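You operate a simulated robot arm through the tools that you are given. There is no shell and no other tool. Be economical: measure what you need, move in short steps, check, and stop when the job is done.

You are at the controls of a simulated robot arm. One attempt, no reset.

Task
Close the reader down: rack its tube, switch off, wipe the white tile.
Fine: the tube goes into the step rack pocket with the number shown; wipe the extract stain with the yellow pad and put it back; the other tubes stay; dry hands at switches and plugs; spill a teaspoon at most. What is to be rubbed or washed off counts as gone when no trace of it is left.

The check looks at the end state, three seconds after you hand in, the way a careful person would. Anything else that was tipped, shoved, dropped, spilled or broken makes it a failure.

Robot
A 7-joint arm with a three-finger gripper on a trunk, on a base that drives. Base frame: it is fixed to the floor where the robot stands at the start and does not move with it; the origin is under the middle of the robot, x ahead of it, y to its left, z up; the surface under the hand at the start is at about z = 0.908. Units: m, degrees, N and s.
With the tool pointing down near the work surface it reaches from about 0.42 to 0.92 m from the robot's upright axis, wherever it stands. Its first joint turns from -166.0 to 166.0 degrees. Places, roughly: extract stain [0.8, -0.4, 0.9]; reader switch [0.8, -0.1, 1]. Payload 2.69 kg.
The tool frame sits at the grasp point between the pads (the TCP): z along the fingers, y along the line on which they close. The tips reach 0.029 m beyond it. Largest opening 0.12 m; the body of the gripper starts 0.078 m behind the TCP.
Orientation is told as [roll, pitch, yaw] about the base's x, y, z axes, in that order, counted from this pose: with the fingers straight down and closing along the base's y, the tool's x points along the base's -x, its y along +y and its z along -z.

Tools
- The arm moves only by the tool nudge_tool. Its argument "rows" is a list of rows, each a list of 7 numbers: the turn, a rotation vector about the base's x, y, z in degrees, then the shift along the base's x, y, z in mm, then the finger opening in mm, from 0 to 120. In form: [[rx, ry, rz, x, y, z, hand], ...]. A call has 1 to 8 rows; each row is the pose to reach, as a shift and turn from the pose commanded when the call began. Each row takes 0.2 s and may step no farther than 0.05 m and 8.6 degrees from the row before; otherwise, or with a gripper value out of range, the whole call is refused. Where a pose cannot be reached the arm comes as near as it can. A force on the tool above 40 N (or 10 N above the force at the start of the call, whichever is more), or a blocked arm, ends the call early, and 0.2 s more pass. The fingers move at their own pace and stop on an object; they squeeze with about 37 N. The grip force told is the motor's: it shows also when the fingers shut on nothing. Time passes only in rows, and 0.2 s behind the last, so rows that repeat a pose let the fingers close. The reply holds the time, the measured pose of the TCP, the force on the tool along the base axes, the opening and the grip force, in the units named above and with some noise, with the torque about the TCP (base axes, N m) and any sound that the robot's microphone picked up.
- Cameras (640 x 400 px; columns grow to the right, rows downward): "scene" is now at [0.235, -0.0342, 1.3255]; the picture's right is [-0.41, -0.91, 0.00], its down [-0.55, 0.25, -0.80] and it looks along [0.73, -0.32, -0.60] (base axes); focal length 269 px, centre (320, 200). "wrist" rides on the gripper at [0.063, 0, -0.104] in the tool frame; the picture's right is [0.00, 1.00, 0.00], its down [-0.83, 0.00, -0.56] and it looks along [-0.56, 0.00, 0.83] (tool axes); focal length 275 px, centre (320, 200). There is no depth. A picture from a camera that has moved, and an enlarged one, comes with that camera's place and axes in the base frame and with its lens.
- grab_frame(camera): a new picture of that camera. It takes no simulated time.
- move_column(by): slides the trunk up (or, below 0, down) by that many m; the arm and the scene camera ride with it, the base frame stays. It gives what a move gives, with no picture.
- roll_base(legs): drives the robot by 1 to 6 legs, each [ahead, left, turn to the left] in m, m and degrees, along the robot's own axes; the way and the turn of a leg run together, so that a leg with both is an arc; at most 1.5 m and 180 degrees a leg. The arm and the cameras ride along, it lands a little off, and it stops where it bumps. It gives what a move gives.
- turn_head(pan, tilt): turns the head with the scene camera to pan (to the left, within 86 degrees either way) and tilt (down, from -29 to 69), counted from straight ahead of the robot. It gives what a move gives.
- enlarge(camera, box): a new picture of the part [left, top, right, bottom] of that camera's present view, enlarged. It takes no simulated time.
- finish_job(): hands the job in; it is judged then, once.

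Go step by step. Nothing tells you exact positions but the pictures and the camera data: compare them with the known pose of the tool, close in by small moves and look again before you grip or let go. The budget is 120 turns and 78 pictures, counting those below and the enlarged ones. Unless the task says otherwise, let go and move clear before handing in, and close with one line.

The tools are called after ">>>" as name(argument=value, ...) on one line, values as JSON. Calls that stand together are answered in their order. nudge_tool: Moves the arm, as the interface text tells. Its arguments: {"type":"object","properties":{"rows":{"type":"array"}},"required":["rows"]} The other tools are called the same way: move_column (by) slides the trunk up or down; roll_base (legs) drives the base; turn_head (pan, tilt) turns the head that bears the scene camera; grab_frame (camera) takes a picture; enlarge (camera, box) takes an enlarged picture of a part of a camera's view; finish_job () hands the job in.

At the start:

```text
time_s: 0.0
eef_pos: [0.6571, -0.2053, 1.0007]
tcp_rot: [0.0, -0.1, 0.0]
ft_force: [0.5, 0.0, -0.1]
moment: [-0.03, 0.0, 0.02]
width: 0.1202
grip_force: 0.1
trunk travel left (down, up): [-0.575, 0.038]
robot x, y, heading: [-0.0012, -0.0003, -0.0]
head pan, tilt: [-24.0, 37.1]
```

scene: 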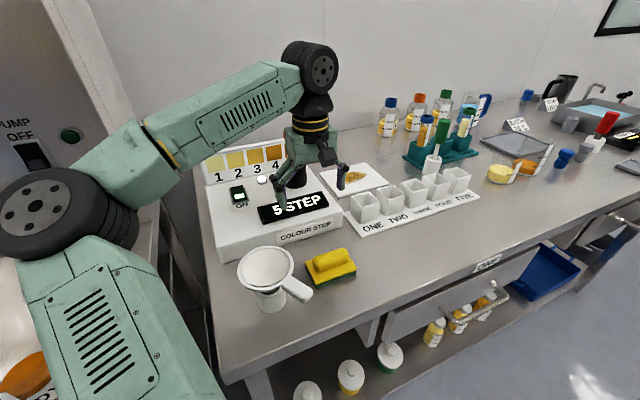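
wrist: 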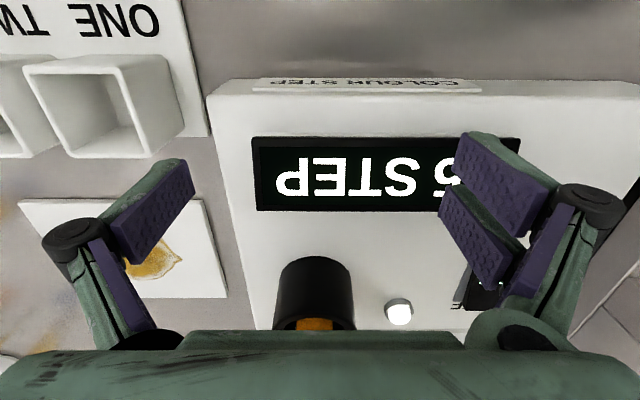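

I see the reader with its display reading something like "5 STEP", the step rack with pockets ONE to FIVE, the stained white tile, and the yellow pad near the mug. I'll look closer before moving.

>>> enlarge(camera="scene", box=[190, 130, 350, 250])

>>> enlarge(camera="scene", box=[320, 110, 500, 240])

>>> enlarge(camera="wrist", box=[220, 220, 460, 370])

```text
3.33 times, centred on (270, 190) of scene
camera zoom: at [0.235, -0.0342, 1.3255], right [-0.41, -0.91, 0.0], down [-0.55, 0.25, -0.8], along [0.73, -0.32, -0.6], focal length 898 px, centre (487, 233)
```

zoom: 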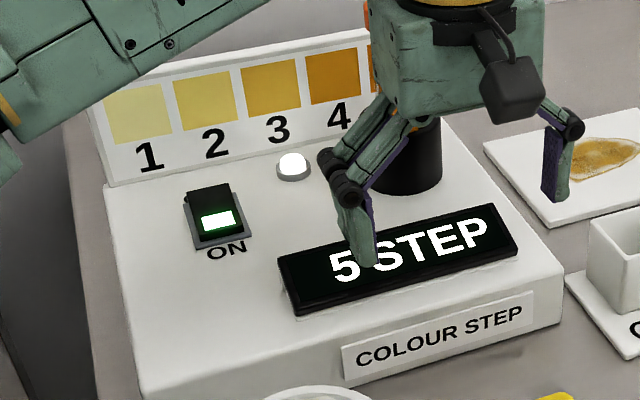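

```text
3.08 times, centred on (410, 175) of scene
camera zoom: at [0.235, -0.0342, 1.3255], right [-0.41, -0.91, 0.0], down [-0.55, 0.25, -0.8], along [0.73, -0.32, -0.6], focal length 828 px, centre (43, 277)
```

zoom: 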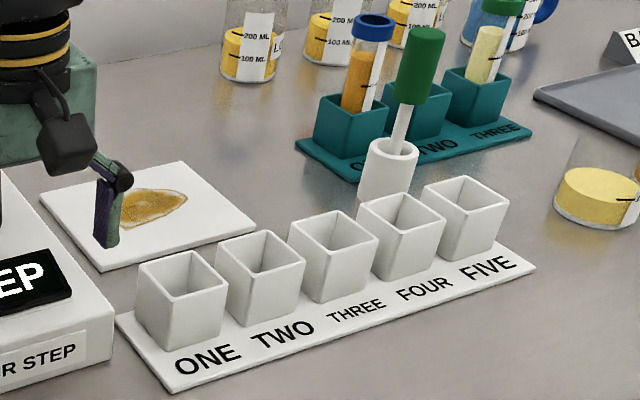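

```text
2.67 times, centred on (340, 295) of wrist
camera zoom: at [0.5931, -0.205, 1.1047], right [0.0, 1.0, 0.0], down [0.83, 0.0, 0.56], along [0.56, 0.0, -0.83], focal length 734 px, centre (267, -53)
```

zoom: 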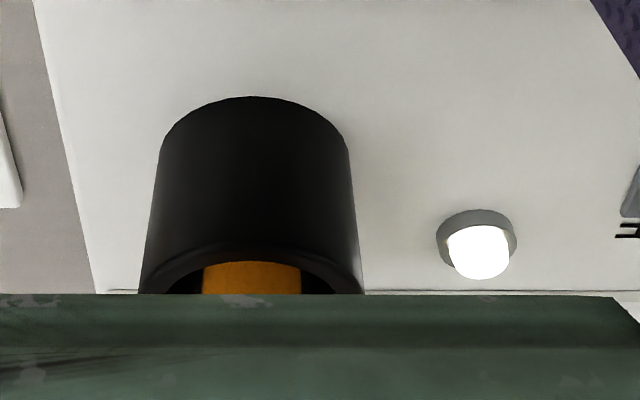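

The display seems to say 5, so the target is pocket FIVE. I'll lift the arm and pull back to see the reader's well and tube unobstructed.

>>> nudge_tool(rows=[[0, 0, 0, 0, 0, 50, 120], [0, 0, 0, -30, 0, 90, 120], [0, 0, 0, -70, 0, 120, 120], [0, 0, 0, -110, 0, 150, 120], [0, 0, 0, -150, 0, 170, 120]])

>>> grab_frame(camera="wrist")

>>> grab_frame(camera="scene")

```text
time_s: 1.2
eef_pos: [0.5073, -0.2033, 1.1568]
tcp_rot: [-0.2, 0.1, 0.1]
ft_force: [0.5, 0.0, -0.9]
moment: [0.01, -0.01, -0.04]
width: 0.12
grip_force: 0.2
out of reach, approached as far as the arm can: row 5
trunk travel left (down, up): [-0.575, 0.038]
robot x, y, heading: [-0.002, -0.0008, 0.1]
head pan, tilt: [-24.0, 37.1]
```

```text
72 pictures are left
camera wrist: at [0.4423, -0.2032, 1.262], right [0.0, 1.0, 0.0], down [0.83, 0.01, 0.56], along [0.56, 0.0, -0.83], focal length 275 px, centre (320, 200)
```

wrist: 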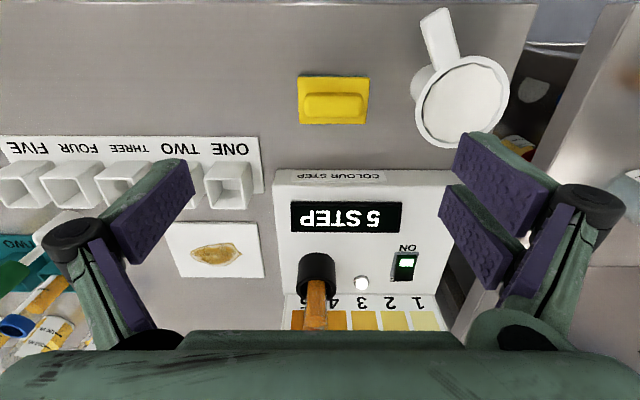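

```text
71 pictures are left
camera scene: at [0.2349, -0.0342, 1.3255], right [-0.41, -0.91, 0.0], down [-0.55, 0.25, -0.8], along [0.73, -0.32, -0.6], focal length 269 px, centre (320, 200)
```

scene: 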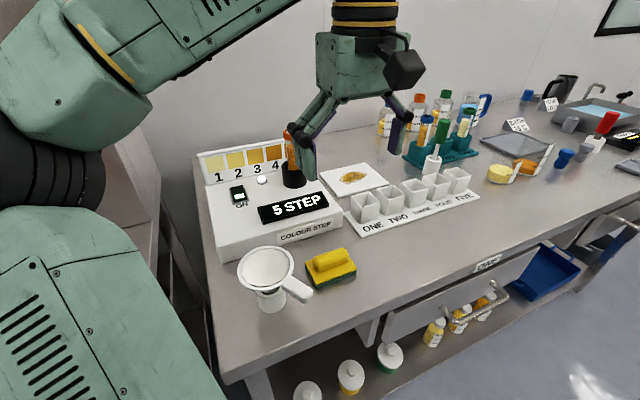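

The display is clear: "5 STEP", so pocket FIVE. I'll zoom in on the tube in the well and on rack pocket FIVE to fix their positions.

>>> enlarge(camera="scene", box=[220, 115, 340, 205])

>>> enlarge(camera="wrist", box=[260, 230, 460, 355])

>>> enlarge(camera="scene", box=[380, 100, 500, 215])

```text
4.44 times, centred on (280, 160) of scene
camera zoom: at [0.2349, -0.0342, 1.3255], right [-0.41, -0.91, 0.0], down [-0.55, 0.25, -0.8], along [0.73, -0.32, -0.6], focal length 1197 px, centre (498, 378)
```

zoom: 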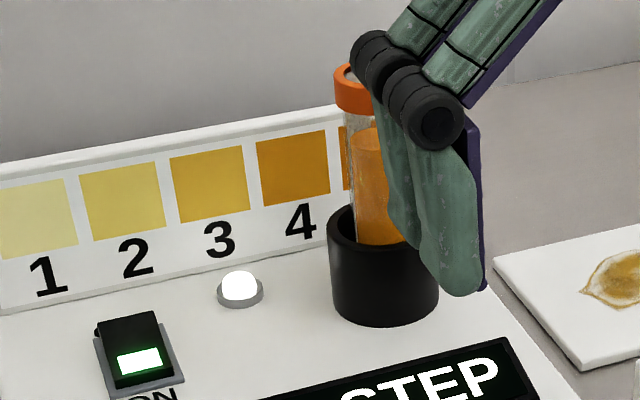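

```text
3.20 times, centred on (360, 292) of wrist
camera zoom: at [0.4423, -0.2032, 1.262], right [0.0, 1.0, 0.0], down [0.83, 0.01, 0.56], along [0.56, 0.0, -0.83], focal length 881 px, centre (192, -96)
```

zoom: 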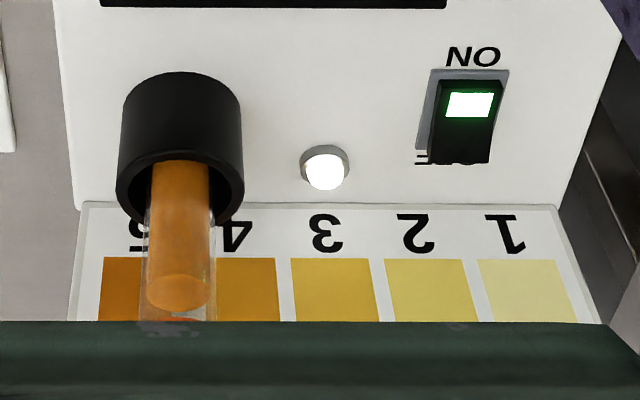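

```text
3.48 times, centred on (440, 158) of scene
camera zoom: at [0.2349, -0.0342, 1.3255], right [-0.41, -0.91, 0.0], down [-0.55, 0.25, -0.8], along [0.73, -0.32, -0.6], focal length 937 px, centre (-97, 348)
```

zoom: 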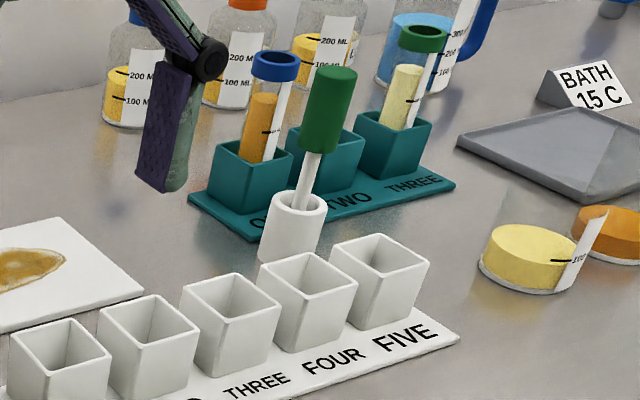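

Well rim is at about (0.785, -0.207, 0.996), with the open tube's top at about z 1.089. Pocket FIVE is near (0.63, -0.59), top about z 0.96. I'll approach the tube from the near side with the fingers open on either side.

>>> nudge_tool(rows=[[0, 0, 0, 40, 0, -20, 120], [0, 0, 0, 80, 0, -45, 120], [0, 0, 0, 120, 0, -70, 120], [0, 0, 0, 160, 0, -95, 120], [0, 0, 0, 190, -1, -107, 120], [0, 0, 0, 190, -1, -107, 120]])

>>> grab_frame(camera="scene")

>>> grab_frame(camera="wrist")

```text
time_s: 2.6
eef_pos: [0.6973, -0.2049, 1.0525]
tcp_rot: [0.0, 0.0, 0.0]
ft_force: [0.2, -0.6, -0.3]
moment: [-0.01, -0.01, 0.0]
width: 0.12
grip_force: 0.1
trunk travel left (down, up): [-0.575, 0.038]
robot x, y, heading: [0.002, 0.0003, 0.0]
head pan, tilt: [-24.0, 37.1]
```

```text
67 pictures are left
camera scene: at [0.235, -0.0342, 1.3255], right [-0.41, -0.91, 0.0], down [-0.55, 0.25, -0.8], along [0.73, -0.32, -0.6], focal length 269 px, centre (320, 200)
```

scene: 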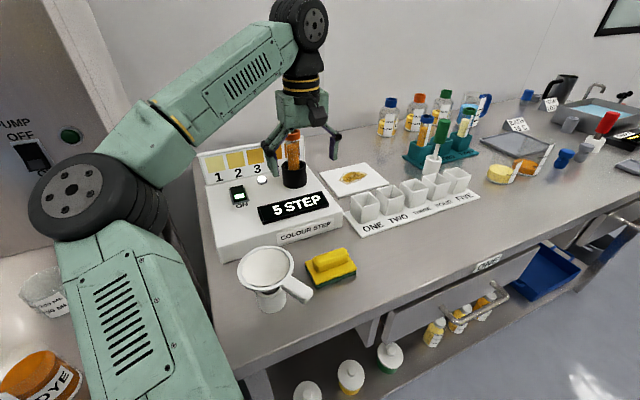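

```text
66 pictures are left
camera wrist: at [0.6318, -0.2049, 1.1584], right [0.0, 1.0, 0.0], down [0.83, 0.0, 0.56], along [0.56, 0.0, -0.83], focal length 275 px, centre (320, 200)
```

wrist: 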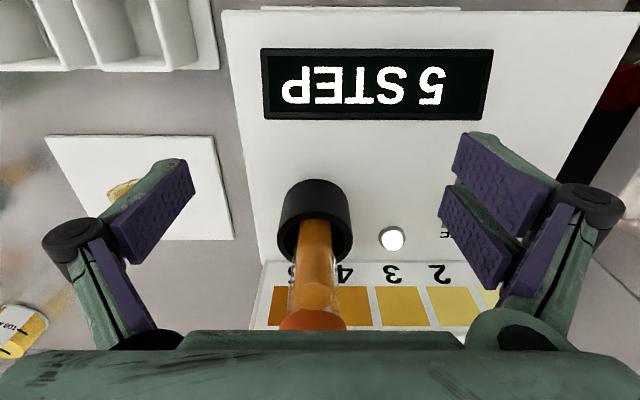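

The tube stands between the open fingers, roughly centred. I'll zoom in to check its full shape and tilt.

>>> enlarge(camera="scene", box=[240, 110, 350, 200])

```text
4.44 times, centred on (295, 155) of scene
camera zoom: at [0.235, -0.0342, 1.3255], right [-0.41, -0.91, 0.0], down [-0.55, 0.25, -0.8], along [0.73, -0.32, -0.6], focal length 1197 px, centre (431, 400)
```

zoom: 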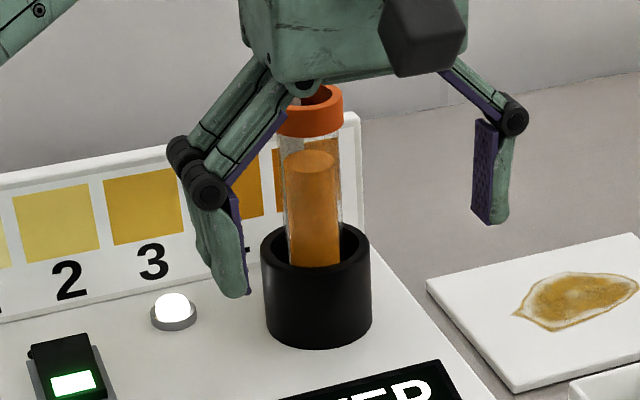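

The tube is upright, about 32 mm thick, near y = -0.209. I'll slide forward to its axis, then check before gripping.

>>> nudge_tool(rows=[[0, 0, 0, 30, -3, 0, 120], [0, 0, 0, 60, -3, -2, 120], [0, 0, 0, 88, -3, -4, 120], [0, 0, 0, 88, -3, -4, 90], [0, 0, 0, 88, -3, -4, 70]])

>>> enlarge(camera="scene", box=[240, 110, 350, 200])

>>> grab_frame(camera="wrist")

```text
time_s: 3.8
eef_pos: [0.785, -0.208, 1.0529]
tcp_rot: [0.1, 0.1, 0.0]
ft_force: [-0.6, 0.8, -0.5]
moment: [0.05, 0.03, 0.01]
width: 0.0807
grip_force: 1.7
trunk travel left (down, up): [-0.575, 0.038]
robot x, y, heading: [-0.003, -0.0022, -0.3]
head pan, tilt: [-24.0, 37.1]
```

```text
4.44 times, centred on (295, 155) of scene
camera zoom: at [0.235, -0.0342, 1.3255], right [-0.41, -0.91, 0.0], down [-0.55, 0.25, -0.8], along [0.73, -0.32, -0.6], focal length 1197 px, centre (431, 400)
```

zoom: 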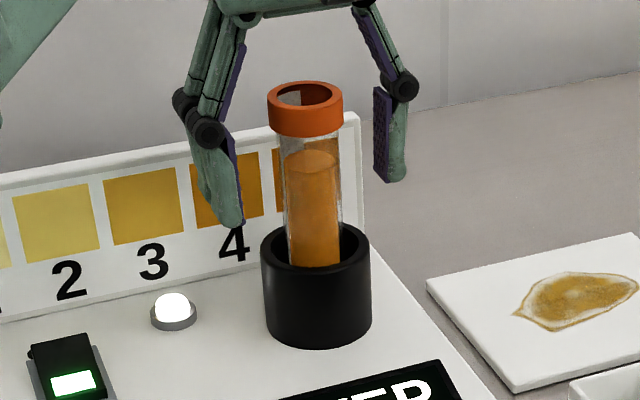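

```text
63 pictures are left
camera wrist: at [0.7202, -0.2081, 1.1568], right [0.0, 1.0, 0.0], down [0.83, 0.0, 0.56], along [0.56, 0.0, -0.83], focal length 275 px, centre (320, 200)
```

wrist: 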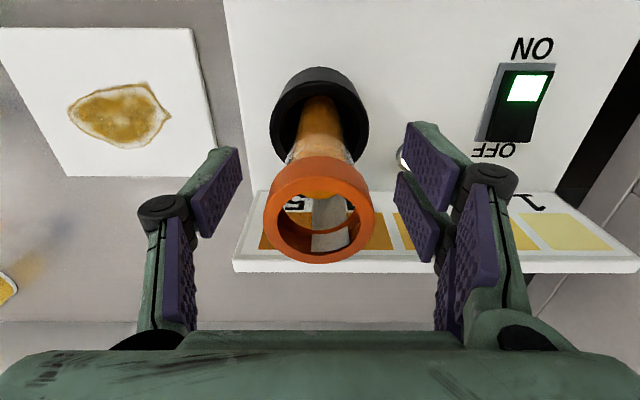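

The fingers straddle the tube, but the tube axis reads about x = 0.777 and the pads could touch the cap ring. I'll shift back 8 mm, lower 12 mm and close.

>>> nudge_tool(rows=[[0, 0, 0, -8, 0, -6, 70], [0, 0, 0, -8, 0, -12, 70], [0, 0, 0, -8, 0, -12, 50], [0, 0, 0, -8, 0, -12, 40]])

>>> enlarge(camera="scene", box=[240, 110, 350, 200])

>>> grab_frame(camera="wrist")

```text
time_s: 4.8
eef_pos: [0.7761, -0.2086, 1.0387]
tcp_rot: [0.0, 0.0, 0.0]
ft_force: [0.4, -0.4, -0.5]
moment: [-0.01, -0.01, 0.0]
width: 0.0397
grip_force: 0.0
trunk travel left (down, up): [-0.575, 0.038]
robot x, y, heading: [-0.0003, -0.0014, 0.2]
head pan, tilt: [-24.0, 37.1]
```

```text
4.44 times, centred on (295, 155) of scene
camera zoom: at [0.235, -0.0342, 1.3255], right [-0.41, -0.91, 0.0], down [-0.55, 0.25, -0.8], along [0.73, -0.32, -0.6], focal length 1197 px, centre (431, 400)
```

zoom: 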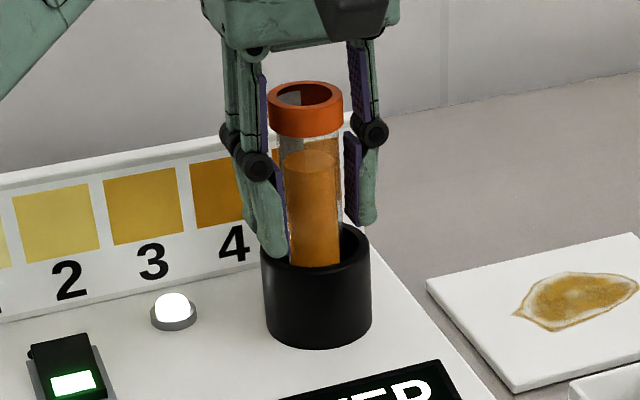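

```text
61 pictures are left
camera wrist: at [0.7121, -0.2079, 1.1437], right [0.0, 1.0, 0.0], down [0.83, 0.0, 0.56], along [0.56, 0.0, -0.83], focal length 275 px, centre (320, 200)
```

wrist: 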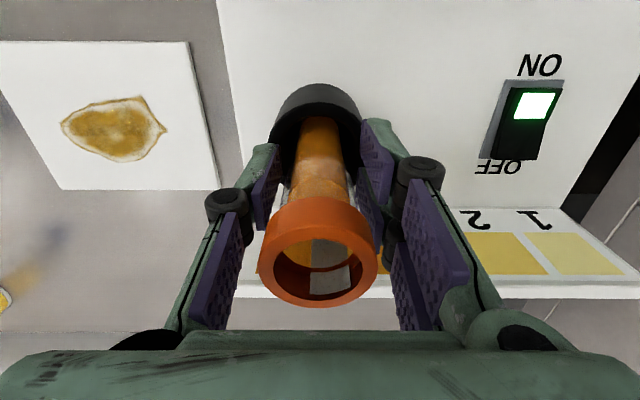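

The fingers flank the glass between cap and well rim. I'll close and then lift slowly.

>>> nudge_tool(rows=[[0, 0, 0, 0, 0, 0, 30], [0, 0, 0, 0, 0, 0, 20], [0, 0, 0, 0, 0, 0, 20], [0, 0, 0, 0, 0, 10, 20], [0, 0, 0, 0, 0, 20, 20]])

>>> enlarge(camera="scene", box=[240, 110, 350, 200])

```text
time_s: 6.0
eef_pos: [0.7766, -0.208, 1.0605]
tcp_rot: [0.0, 0.0, 0.0]
ft_force: [-0.1, 0.0, -1.0]
moment: [0.0, 0.0, -0.01]
width: 0.0301
grip_force: 37.2
trunk travel left (down, up): [-0.575, 0.038]
robot x, y, heading: [-0.001, 0.0005, -0.1]
head pan, tilt: [-24.0, 37.1]
```

```text
4.44 times, centred on (295, 155) of scene
camera zoom: at [0.235, -0.0342, 1.3255], right [-0.41, -0.91, 0.0], down [-0.55, 0.25, -0.8], along [0.73, -0.32, -0.6], focal length 1197 px, centre (431, 400)
```

zoom: 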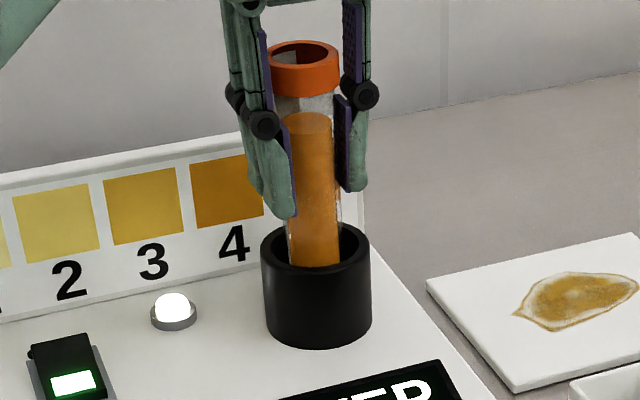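

The tube is held at 30 mm and rising upright. I'll lift until its bottom clears the well.

>>> nudge_tool(rows=[[0, 0, 0, 0, 0, 18, 20], [0, 0, 0, 0, 0, 36, 20], [0, 0, 0, 0, 0, 54, 20], [0, 0, 0, 0, 0, 70, 20], [0, 0, 0, 0, 0, 70, 20]])

>>> grab_frame(camera="scene")

```text
time_s: 7.2
eef_pos: [0.7789, -0.2094, 1.1314]
tcp_rot: [0.0, -0.1, -0.1]
ft_force: [1.2, -0.8, -0.4]
moment: [0.01, -0.01, 0.01]
width: 0.0299
grip_force: 37.5
trunk travel left (down, up): [-0.575, 0.038]
robot x, y, heading: [0.0006, -0.001, 0.0]
head pan, tilt: [-24.0, 37.1]
```

```text
59 pictures are left
camera scene: at [0.2352, -0.0342, 1.3255], right [-0.41, -0.91, 0.0], down [-0.55, 0.25, -0.8], along [0.73, -0.32, -0.6], focal length 269 px, centre (320, 200)
```

scene: 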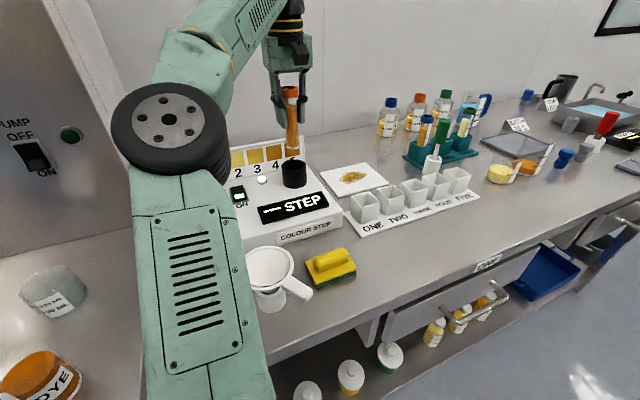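

The tube is out, and the display now shows "--- STEP". I'll zoom in to get the tube's bottom height.

>>> enlarge(camera="scene", box=[240, 80, 350, 200])

>>> grab_frame(camera="wrist")

```text
3.33 times, centred on (295, 140) of scene
camera zoom: at [0.2352, -0.0342, 1.3255], right [-0.41, -0.91, 0.0], down [-0.55, 0.25, -0.8], along [0.73, -0.32, -0.6], focal length 898 px, centre (403, 400)
```

zoom: 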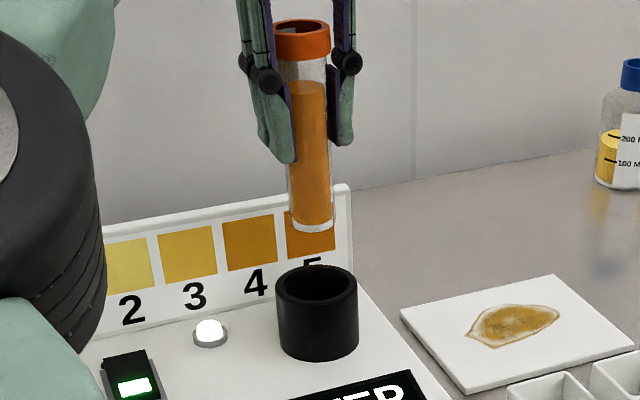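

```text
57 pictures are left
camera wrist: at [0.7127, -0.209, 1.235], right [0.0, 1.0, 0.0], down [0.83, 0.0, 0.56], along [0.56, 0.0, -0.83], focal length 275 px, centre (320, 200)
```

wrist: 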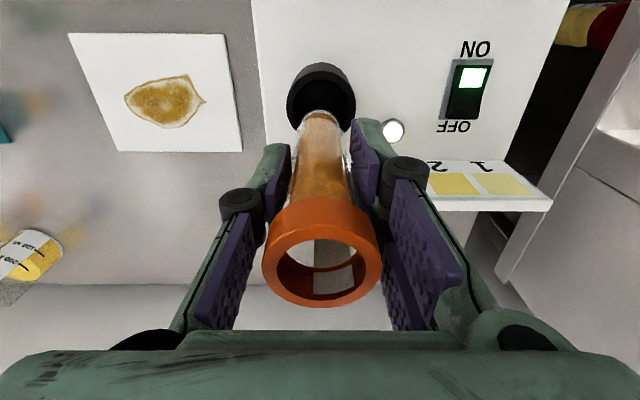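

The tube bottom is about 80 mm below the TCP, length about 128 mm. I'll back off from the reader at this height and travel toward the rack, in front of the pipette stand.

>>> nudge_tool(rows=[[0, 0, 0, -20, 0, 0, 20], [0, 0, 0, -50, -10, 0, 20], [0, 0, 0, -80, -25, 0, 20], [0, 0, 0, -110, -50, 0, 20], [0, 0, 0, -135, -80, 0, 20], [0, 0, 0, -150, -110, 0, 20], [0, 0, 0, -150, -140, 0, 20], [0, 0, 0, -150, -160, 0, 20]])

>>> turn_head(pan=-45, tilt=37)

>>> grab_frame(camera="scene")

```text
time_s: 9.0
eef_pos: [0.6259, -0.3687, 1.1338]
tcp_rot: [0.0, -0.1, 0.0]
ft_force: [0.2, 1.5, -0.8]
moment: [0.02, -0.04, 0.03]
width: 0.0302
grip_force: 37.2
trunk travel left (down, up): [-0.575, 0.038]
robot x, y, heading: [0.0025, 0.0001, 0.1]
head pan, tilt: [-24.0, 37.1]
```

```text
time_s: 9.8
eef_pos: [0.6262, -0.3682, 1.1342]
tcp_rot: [0.0, 0.0, -0.1]
ft_force: [-0.1, 0.3, -0.2]
moment: [-0.01, 0.06, 0.04]
width: 0.0302
grip_force: 37.4
trunk travel left (down, up): [-0.575, 0.038]
robot x, y, heading: [0.0028, -0.0006, 0.1]
head pan, tilt: [-45.0, 37.0]
```

```text
56 pictures are left
camera scene: at [0.2172, -0.0603, 1.3257], right [-0.71, -0.71, 0.0], down [-0.43, 0.43, -0.8], along [0.57, -0.56, -0.6], focal length 269 px, centre (320, 200)
```

scene: 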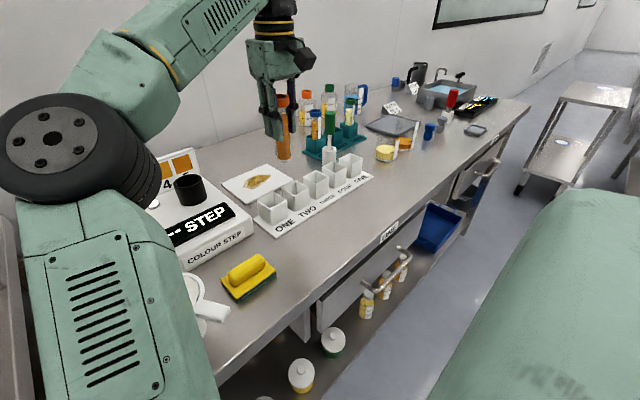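

Good view of the rack. I'll zoom in on pockets and the pipette stand, and take a wrist view.

>>> enlarge(camera="scene", box=[250, 90, 400, 240])

>>> grab_frame(camera="wrist")

```text
2.67 times, centred on (325, 165) of scene
camera zoom: at [0.2172, -0.0603, 1.3257], right [-0.71, -0.71, 0.0], down [-0.43, 0.43, -0.8], along [0.57, -0.56, -0.6], focal length 718 px, centre (307, 293)
```

zoom: 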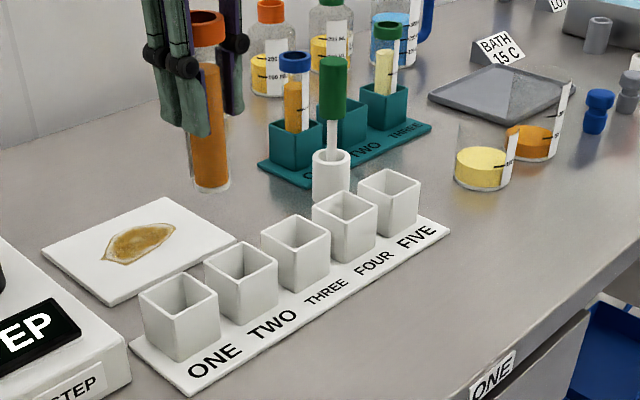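

```text
54 pictures are left
camera wrist: at [0.5622, -0.3671, 1.2379], right [0.0, 1.0, 0.0], down [0.83, 0.0, 0.56], along [0.56, 0.0, -0.83], focal length 275 px, centre (320, 200)
```

wrist: 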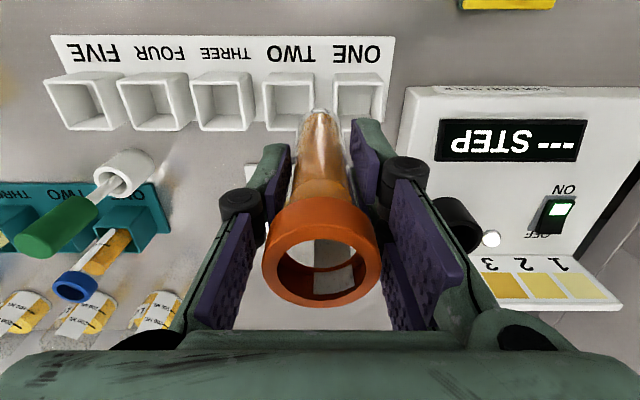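

I need the rim of pocket FIVE more precisely from above.

>>> enlarge(camera="wrist", box=[20, 20, 220, 145])

```text
3.20 times, centred on (120, 82) of wrist
camera zoom: at [0.5622, -0.3671, 1.2379], right [0.0, 1.0, 0.0], down [0.83, 0.0, 0.56], along [0.56, 0.0, -0.83], focal length 881 px, centre (960, 576)
```

zoom: 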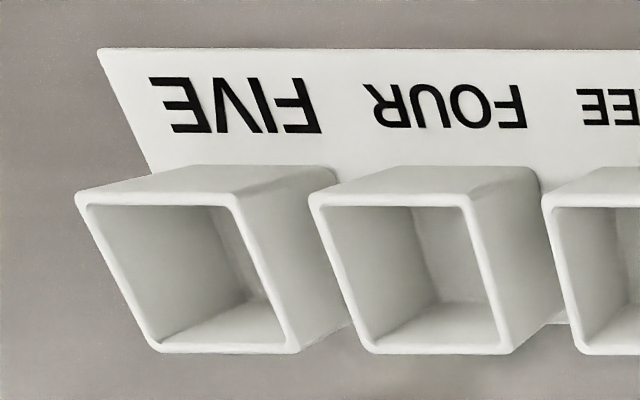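

Pocket FIVE's rim centre comes out at about (0.633, -0.592, 0.968); the pipette bulb at about (0.693, -0.565), so there's room. I'll move above the pocket and check.

>>> nudge_tool(rows=[[0, 0, 0, 0, -30, 0, 20], [0, 0, 0, 0, -70, 0, 20], [0, 0, 0, 3, -110, 0, 20], [0, 0, 0, 7, -150, 0, 20], [0, 0, 0, 7, -190, 0, 20], [0, 0, 0, 7, -215, 0, 20], [0, 0, 0, 7, -224, 0, 20], [0, 0, 0, 7, -224, 0, 20]])

>>> grab_frame(camera="wrist")

>>> enlarge(camera="scene", box=[310, 70, 430, 220])

```text
time_s: 11.6
eef_pos: [0.5867, -0.5297, 1.0973]
tcp_rot: [-0.1, 0.1, 0.0]
ft_force: [0.2, 0.8, 0.0]
moment: [-0.04, 0.06, -0.04]
width: 0.0298
grip_force: 36.8
out of reach, approached as far as the arm can: row 3, 4, 5, 6, 7, 8
trunk travel left (down, up): [-0.575, 0.038]
robot x, y, heading: [0.0019, 0.0015, -0.0]
head pan, tilt: [-45.0, 37.0]
```

```text
52 pictures are left
camera wrist: at [0.5219, -0.5302, 1.2016], right [0.0, 1.0, 0.0], down [0.83, 0.01, 0.56], along [0.56, 0.0, -0.83], focal length 275 px, centre (320, 200)
```

wrist: 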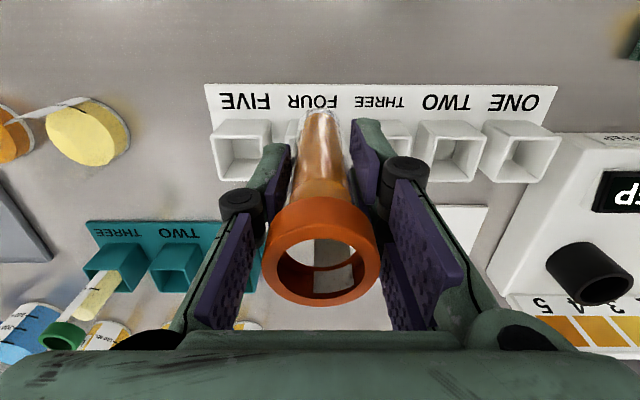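

```text
2.67 times, centred on (370, 145) of scene
camera zoom: at [0.2177, -0.0592, 1.3257], right [-0.71, -0.71, 0.0], down [-0.43, 0.42, -0.8], along [0.56, -0.57, -0.6], focal length 718 px, centre (187, 347)
```

zoom: 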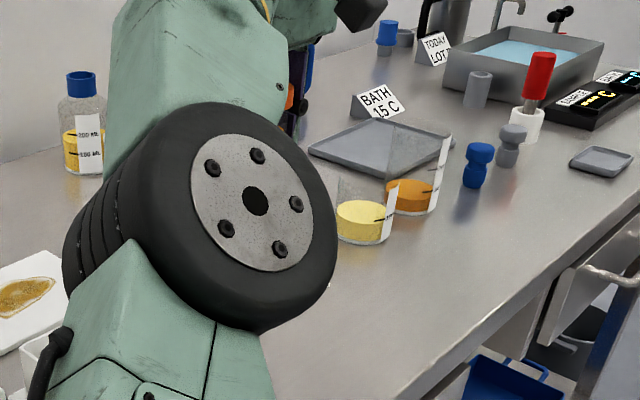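

That's out of reach at this height from here, and nothing is touched. I'll bring the arm back to a comfortable pose and roll the base to the right instead.

>>> nudge_tool(rows=[[0, 0, 0, 8, 35, 8, 20], [0, 0, 0, 16, 70, 16, 20], [0, 0, 0, 26, 105, 26, 20], [0, 0, 0, 32, 140, 36, 20], [0, 0, 0, 36, 165, 36, 20], [0, 0, 0, 36, 165, 36, 20]])

>>> roll_base(legs=[[0, -0.12, 0]])

>>> grab_frame(camera="scene")

```text
time_s: 13.0
eef_pos: [0.6213, -0.3679, 1.1364]
tcp_rot: [-0.1, 0.0, 0.0]
ft_force: [-0.4, -0.1, -1.4]
moment: [-0.01, 0.0, 0.01]
width: 0.0304
grip_force: 37.0
trunk travel left (down, up): [-0.575, 0.038]
robot x, y, heading: [-0.0045, 0.0007, 0.1]
head pan, tilt: [-45.0, 37.0]
```

```text
time_s: 14.6
eef_pos: [0.6213, -0.4883, 1.1354]
tcp_rot: [0.0, 0.0, -0.1]
ft_force: [0.5, 1.0, -0.2]
moment: [0.03, -0.02, 0.03]
width: 0.03
grip_force: 37.5
trunk travel left (down, up): [-0.575, 0.038]
robot x, y, heading: [-0.0031, -0.1178, -0.3]
head pan, tilt: [-45.0, 37.0]
```

```text
50 pictures are left
camera scene: at [0.2169, -0.1798, 1.3257], right [-0.71, -0.71, 0.0], down [-0.42, 0.43, -0.8], along [0.56, -0.57, -0.6], focal length 269 px, centre (320, 200)
```

scene: 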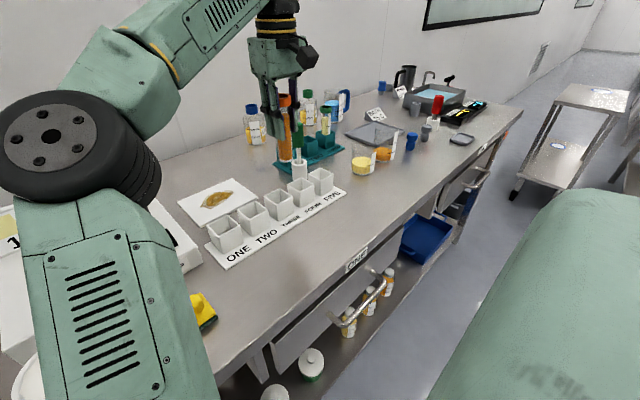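

Clear path. I'll roll another 0.10 m to bring the tube roughly over pocket FIVE.

>>> roll_base(legs=[[0, -0.1, 0]])

>>> enlarge(camera="scene", box=[230, 80, 350, 210])

>>> grab_frame(camera="wrist")

```text
time_s: 16.1
eef_pos: [0.6218, -0.5888, 1.1353]
tcp_rot: [0.0, 0.0, -0.1]
ft_force: [-0.2, 0.2, -0.8]
moment: [-0.01, 0.0, -0.02]
width: 0.03
grip_force: 37.1
trunk travel left (down, up): [-0.575, 0.038]
robot x, y, heading: [-0.0023, -0.2206, -0.1]
head pan, tilt: [-45.0, 37.0]
```

```text
3.08 times, centred on (290, 145) of scene
camera zoom: at [0.2169, -0.2812, 1.3257], right [-0.71, -0.71, 0.0], down [-0.43, 0.43, -0.8], along [0.56, -0.56, -0.6], focal length 828 px, centre (412, 369)
```

zoom: 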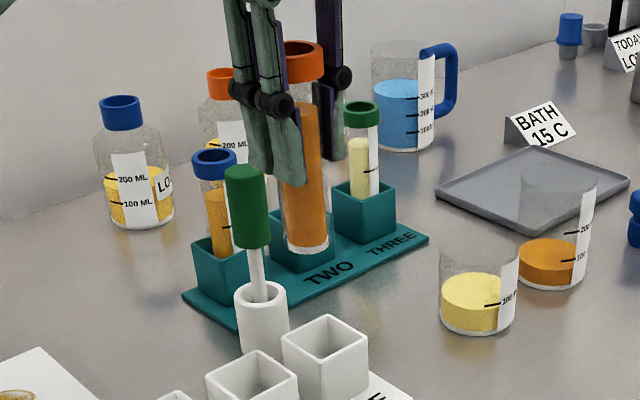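

```text
48 pictures are left
camera wrist: at [0.5569, -0.5894, 1.2406], right [0.0, 1.0, 0.0], down [0.83, 0.0, 0.56], along [0.56, 0.0, -0.83], focal length 275 px, centre (320, 200)
```

wrist: 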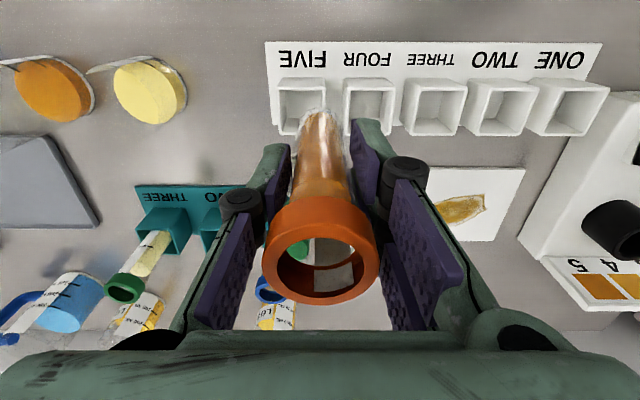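

Rechecking with this second viewpoint, pocket FIVE's centre is about (0.638, -0.605), rim about z 0.955, and the pipette is farther back near (0.75, -0.627). I'll shift over and descend to just above the rim for a check.

>>> nudge_tool(rows=[[0, 0, 0, 16, -16, 0, 20], [0, 0, 0, 16, -16, -20, 20], [0, 0, 0, 16, -16, -40, 20], [0, 0, 0, 16, -16, -58, 20], [0, 0, 0, 16, -16, -72, 20], [0, 0, 0, 16, -16, -72, 20]])

>>> enlarge(camera="scene", box=[210, 90, 350, 240])

>>> enlarge(camera="wrist", box=[220, 40, 440, 240])

```text
time_s: 17.5
eef_pos: [0.6378, -0.6071, 1.0636]
tcp_rot: [-0.1, 0.0, 0.0]
ft_force: [0.8, 0.1, -0.8]
moment: [0.01, 0.02, 0.0]
width: 0.0299
grip_force: 37.0
trunk travel left (down, up): [-0.575, 0.038]
robot x, y, heading: [0.0012, -0.2192, -0.1]
head pan, tilt: [-45.0, 37.0]
```

```text
2.67 times, centred on (280, 165) of scene
camera zoom: at [0.2168, -0.2808, 1.3257], right [-0.71, -0.71, 0.0], down [-0.43, 0.43, -0.8], along [0.56, -0.57, -0.6], focal length 718 px, centre (427, 293)
```

zoom: 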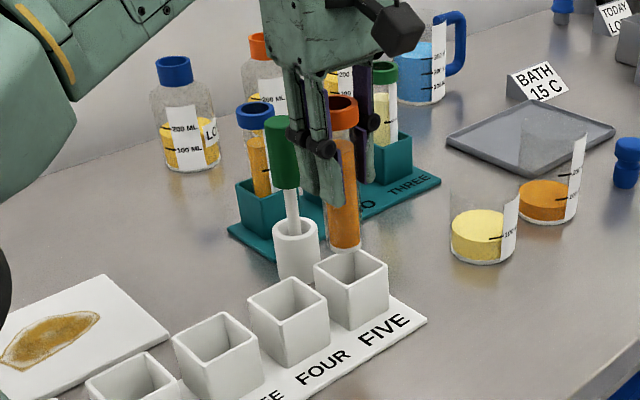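

```text
2.00 times, centred on (330, 140) of wrist
camera zoom: at [0.5732, -0.6058, 1.1689], right [0.0, 1.0, 0.0], down [0.83, 0.0, 0.56], along [0.56, 0.0, -0.83], focal length 551 px, centre (300, 320)
```

zoom: 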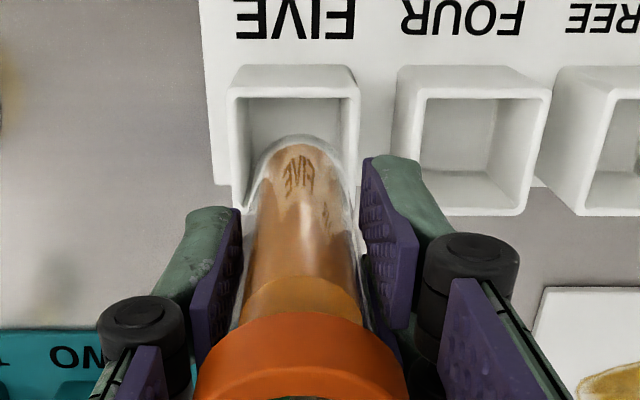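

The tube is aligned with pocket FIVE within about 2 mm in both views. I'll lower it in, then creep until the floor is felt.

>>> nudge_tool(rows=[[0, 0, 0, -1, -1, -12, 20], [0, 0, 0, -1, -1, -24, 20], [0, 0, 0, -1, -1, -36, 20], [0, 0, 0, -1, -1, -46, 20], [0, 0, 0, -1, -1, -54, 20], [0, 0, 0, -1, -1, -58, 20]])

>>> enlarge(camera="scene", box=[250, 110, 350, 220])

```text
time_s: 18.9
eef_pos: [0.636, -0.6057, 1.0058]
tcp_rot: [0.0, 0.0, -0.1]
ft_force: [0.1, -0.8, -0.8]
moment: [0.02, 0.01, -0.01]
width: 0.03
grip_force: 37.2
trunk travel left (down, up): [-0.575, 0.038]
robot x, y, heading: [0.0003, -0.2182, -0.2]
head pan, tilt: [-45.0, 37.0]
```

```text
3.64 times, centred on (300, 165) of scene
camera zoom: at [0.2169, -0.2808, 1.3257], right [-0.71, -0.71, 0.0], down [-0.43, 0.43, -0.8], along [0.56, -0.56, -0.6], focal length 979 px, centre (393, 327)
```

zoom: 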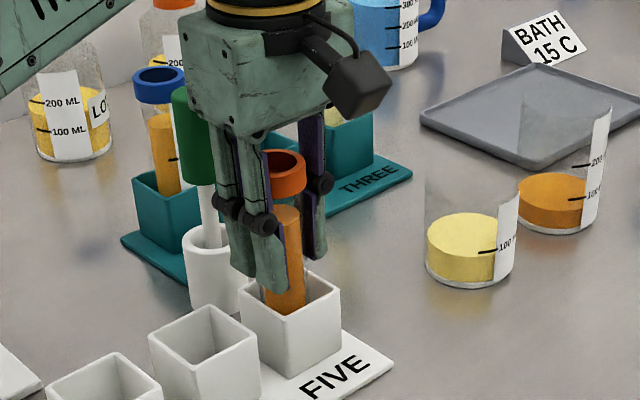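

The tube is inside the pocket. Creeping down the last millimetres.

>>> nudge_tool(rows=[[0, 0, 0, 0, 0, -3, 20], [0, 0, 0, 0, 0, -6, 20], [0, 0, 0, 0, 0, -9, 20], [0, 0, 0, 0, 0, -12, 20]])

>>> enlarge(camera="scene", box=[250, 110, 350, 220])

```text
time_s: 19.9
eef_pos: [0.6365, -0.606, 0.996]
tcp_rot: [0.0, 0.0, 0.1]
ft_force: [0.8, -0.6, 8.5]
moment: [0.05, -0.13, 0.0]
width: 0.0297
grip_force: 37.2
trunk travel left (down, up): [-0.575, 0.038]
robot x, y, heading: [0.0009, -0.2176, 0.1]
head pan, tilt: [-45.0, 37.0]
```

```text
3.64 times, centred on (300, 165) of scene
camera zoom: at [0.2163, -0.2804, 1.326], right [-0.71, -0.71, 0.0], down [-0.42, 0.43, -0.8], along [0.56, -0.57, -0.6], focal length 979 px, centre (393, 327)
```

zoom: 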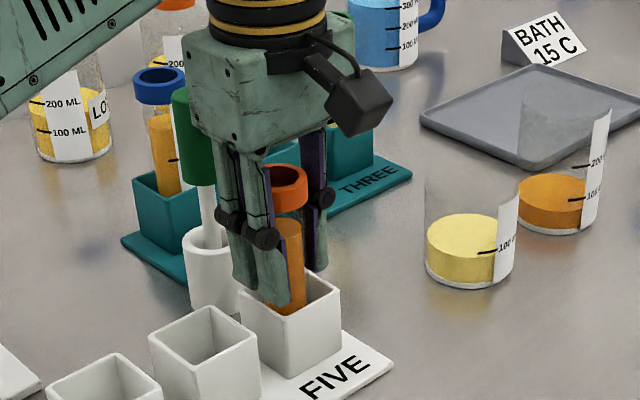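

Contact felt (8.5 N) at the expected floor depth. I'll relieve the load, open a little and rise straight up.

>>> nudge_tool(rows=[[0, 0, 0, 0, 0, 2, 20], [0, 0, 0, 0, 0, 2, 36], [0, 0, 0, 0, 0, 2, 48], [0, 0, 0, 0, 0, 2, 56], [0, 0, 0, 0, 0, 2, 56]])

>>> enlarge(camera="scene", box=[250, 110, 350, 220])

```text
time_s: 21.1
eef_pos: [0.635, -0.606, 0.9968]
tcp_rot: [0.0, 0.0, -0.1]
ft_force: [-0.6, -0.5, 1.1]
moment: [0.0, -0.04, 0.06]
width: 0.0559
grip_force: 0.1
trunk travel left (down, up): [-0.575, 0.038]
robot x, y, heading: [-0.0018, -0.2239, 0.2]
head pan, tilt: [-45.0, 37.0]
```

```text
3.64 times, centred on (300, 165) of scene
camera zoom: at [0.2168, -0.2808, 1.3257], right [-0.71, -0.71, 0.0], down [-0.43, 0.43, -0.8], along [0.56, -0.57, -0.6], focal length 979 px, centre (393, 327)
```

zoom: 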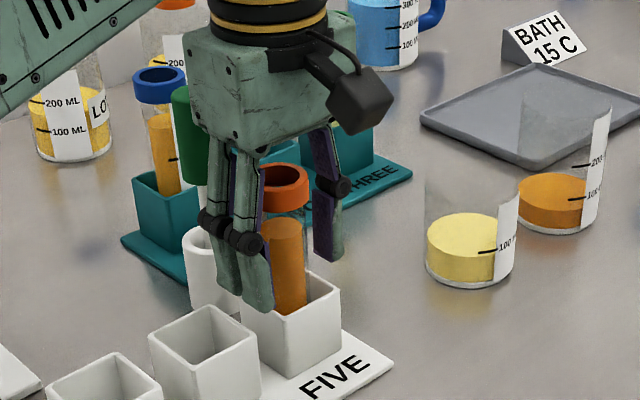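

Released and standing. Lifting straight up clear of the tube.

>>> nudge_tool(rows=[[0, 0, 0, 0, 0, 15, 60], [0, 0, 0, 0, 0, 40, 60], [0, 0, 0, 0, 0, 70, 60], [0, 0, 0, 0, 0, 100, 60], [0, 0, 0, 0, 0, 125, 60], [0, 0, 0, -20, 0, 132, 60]])

>>> grab_frame(camera="scene")

```text
time_s: 22.5
eef_pos: [0.6149, -0.6082, 1.1287]
tcp_rot: [0.1, 0.1, 0.0]
ft_force: [-0.5, 0.1, -0.5]
moment: [-0.02, -0.05, 0.03]
width: 0.0598
grip_force: 0.0
trunk travel left (down, up): [-0.575, 0.038]
robot x, y, heading: [-0.0029, -0.2197, -0.1]
head pan, tilt: [-45.0, 37.0]
```

```text
42 pictures are left
camera scene: at [0.2166, -0.2807, 1.3257], right [-0.71, -0.71, 0.0], down [-0.43, 0.43, -0.8], along [0.56, -0.57, -0.6], focal length 269 px, centre (320, 200)
```

scene: 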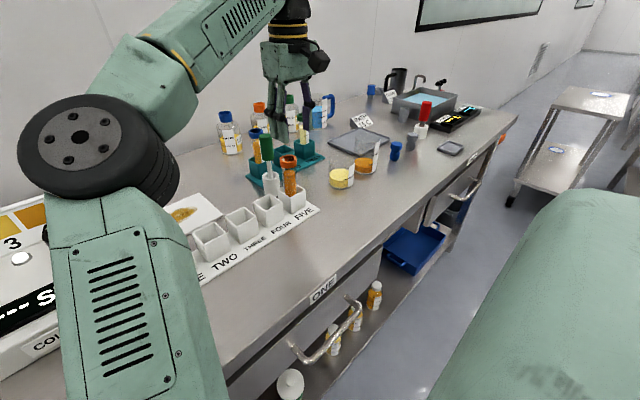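

The tube stands in pocket FIVE. Next I'll roll back to the start and see the switch.

>>> roll_base(legs=[[0, 0.22, 0]])

>>> turn_head(pan=-24, tilt=37)

>>> nudge_tool(rows=[[0, 0, 0, 0, 40, 0, 40], [0, 0, 0, 0, 80, 0, 20], [0, 0, 0, 0, 120, 0, 0], [0, 0, 0, 0, 160, 0, 0], [0, 0, 0, 0, 200, 0, 0], [0, 0, 0, 10, 240, 0, 0], [0, 0, 0, 20, 280, 0, 0], [0, 0, 0, 30, 310, 0, 0]])

>>> grab_frame(camera="wrist")

>>> grab_frame(camera="scene")

```text
time_s: 24.8
eef_pos: [0.6179, -0.3784, 1.1283]
tcp_rot: [0.0, 0.1, 0.4]
ft_force: [0.6, 1.0, -0.5]
moment: [-0.04, 0.0, 0.01]
width: 0.06
grip_force: 0.0
trunk travel left (down, up): [-0.575, 0.038]
robot x, y, heading: [0.0012, 0.0043, 0.1]
head pan, tilt: [-45.0, 37.0]
```

```text
time_s: 25.7
eef_pos: [0.6176, -0.3786, 1.1285]
tcp_rot: [0.0, 0.1, 0.3]
ft_force: [0.6, 0.7, 0.4]
moment: [-0.03, -0.03, -0.01]
width: 0.06
grip_force: 0.0
trunk travel left (down, up): [-0.575, 0.038]
robot x, y, heading: [-0.0027, 0.0044, 0.4]
head pan, tilt: [-24.0, 37.0]
```

```text
time_s: 27.5
eef_pos: [0.644, -0.066, 1.1252]
tcp_rot: [-0.1, 0.0, 0.3]
ft_force: [0.3, 0.9, -0.2]
moment: [-0.03, 0.0, 0.01]
width: 0.0
grip_force: 28.5
trunk travel left (down, up): [-0.575, 0.038]
robot x, y, heading: [-0.0023, 0.0032, 0.2]
head pan, tilt: [-24.0, 37.0]
```

```text
41 pictures are left
camera wrist: at [0.5813, -0.0664, 1.2302], right [-0.01, 1.0, 0.0], down [0.83, 0.01, 0.56], along [0.56, 0.0, -0.83], focal length 275 px, centre (320, 200)
```

wrist: 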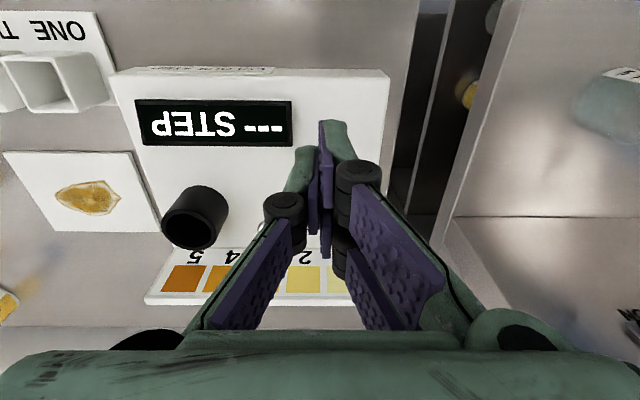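

```text
40 pictures are left
camera scene: at [0.2344, -0.0281, 1.3257], right [-0.4, -0.92, 0.0], down [-0.55, 0.24, -0.8], along [0.73, -0.32, -0.6], focal length 269 px, centre (320, 200)
```

scene: 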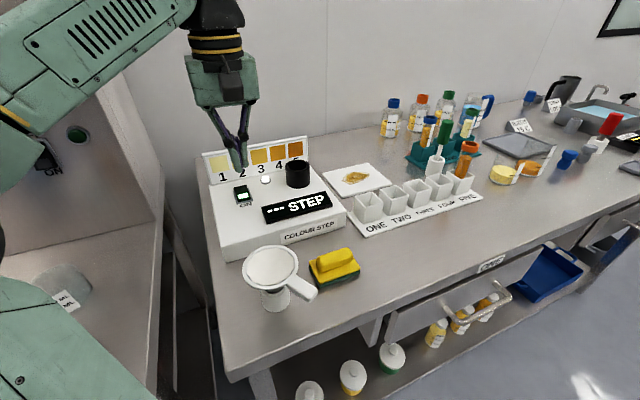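

The display reads "---". The OFF end of the rocker is the raised far end at about (0.787, -0.067, 0.96). With dry closed fingers, I'll go above it and check.

>>> nudge_tool(rows=[[0, 0, 0, 40, 0, -10, 0], [0, 0, 0, 80, 0, -30, 0], [0, 0, 0, 115, -1, -60, 0], [0, 0, 0, 142, -1, -90, 0], [0, 0, 0, 142, -1, -100, 0], [0, 0, 0, 142, -1, -100, 0]])

>>> enlarge(camera="scene", box=[200, 110, 300, 215])

>>> enlarge(camera="wrist", box=[230, 40, 430, 240])

```text
time_s: 28.9
eef_pos: [0.7915, -0.0712, 1.0285]
tcp_rot: [0.0, 0.1, 0.3]
ft_force: [-0.3, 0.0, 0.2]
moment: [-0.02, 0.0, -0.02]
width: 0.0
grip_force: 28.8
trunk travel left (down, up): [-0.575, 0.038]
robot x, y, heading: [-0.0003, 0.0037, 0.4]
head pan, tilt: [-24.0, 37.0]
```

```text
3.81 times, centred on (250, 162) of scene
camera zoom: at [0.2344, -0.0283, 1.3257], right [-0.4, -0.92, 0.0], down [-0.55, 0.24, -0.8], along [0.73, -0.32, -0.6], focal length 1026 px, centre (587, 343)
```

zoom: 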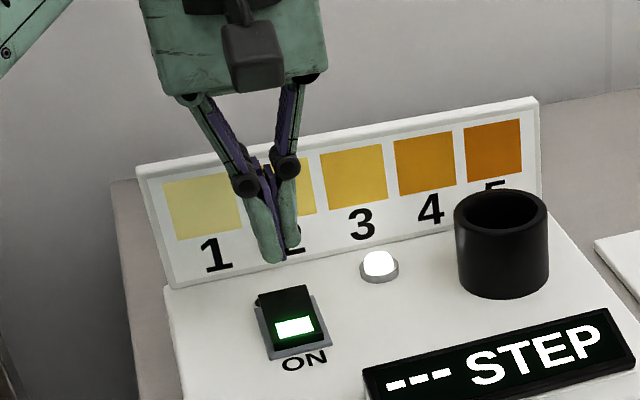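

```text
2.00 times, centred on (330, 140) of wrist
camera zoom: at [0.7267, -0.0724, 1.132], right [-0.01, 1.0, 0.0], down [0.83, 0.01, 0.56], along [0.56, 0.01, -0.83], focal length 551 px, centre (300, 320)
```

zoom: 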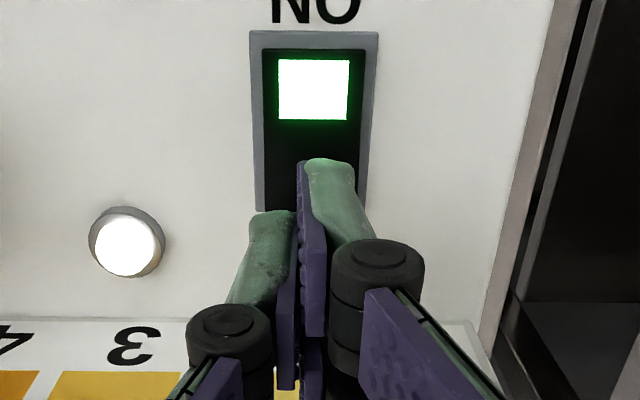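

The tips are over the OFF end; rocker spans x about 0.75 to 0.80. I'll lower gently and press in small steps.

>>> nudge_tool(rows=[[0, 0, 0, 2, 2, -15, 0], [0, 0, 0, 2, 2, -28, 0], [0, 0, 0, 2, 2, -33, 0], [0, 0, 0, 2, 2, -37, 0], [0, 0, 0, 2, 2, -41, 0], [0, 0, 0, 2, 2, -45, 0]])

>>> enlarge(camera="scene", box=[200, 110, 350, 215])

```text
time_s: 30.3
eef_pos: [0.791, -0.0678, 0.9882]
tcp_rot: [-0.2, -0.6, 0.4]
ft_force: [14.5, 1.7, 32.3]
moment: [0.15, 0.06, -0.14]
width: 0.006
grip_force: 28.2
trunk travel left (down, up): [-0.575, 0.038]
robot x, y, heading: [0.0008, 0.0024, 0.3]
head pan, tilt: [-24.0, 37.0]
```

```text
3.81 times, centred on (275, 162) of scene
camera zoom: at [0.2329, -0.0279, 1.3268], right [-0.4, -0.92, 0.0], down [-0.55, 0.24, -0.8], along [0.73, -0.32, -0.6], focal length 1026 px, centre (491, 343)
```

zoom: 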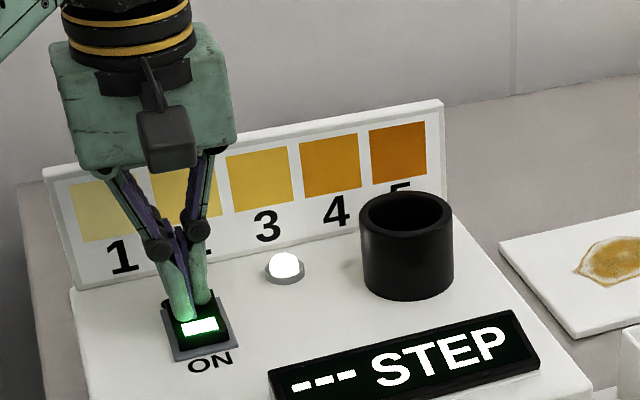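

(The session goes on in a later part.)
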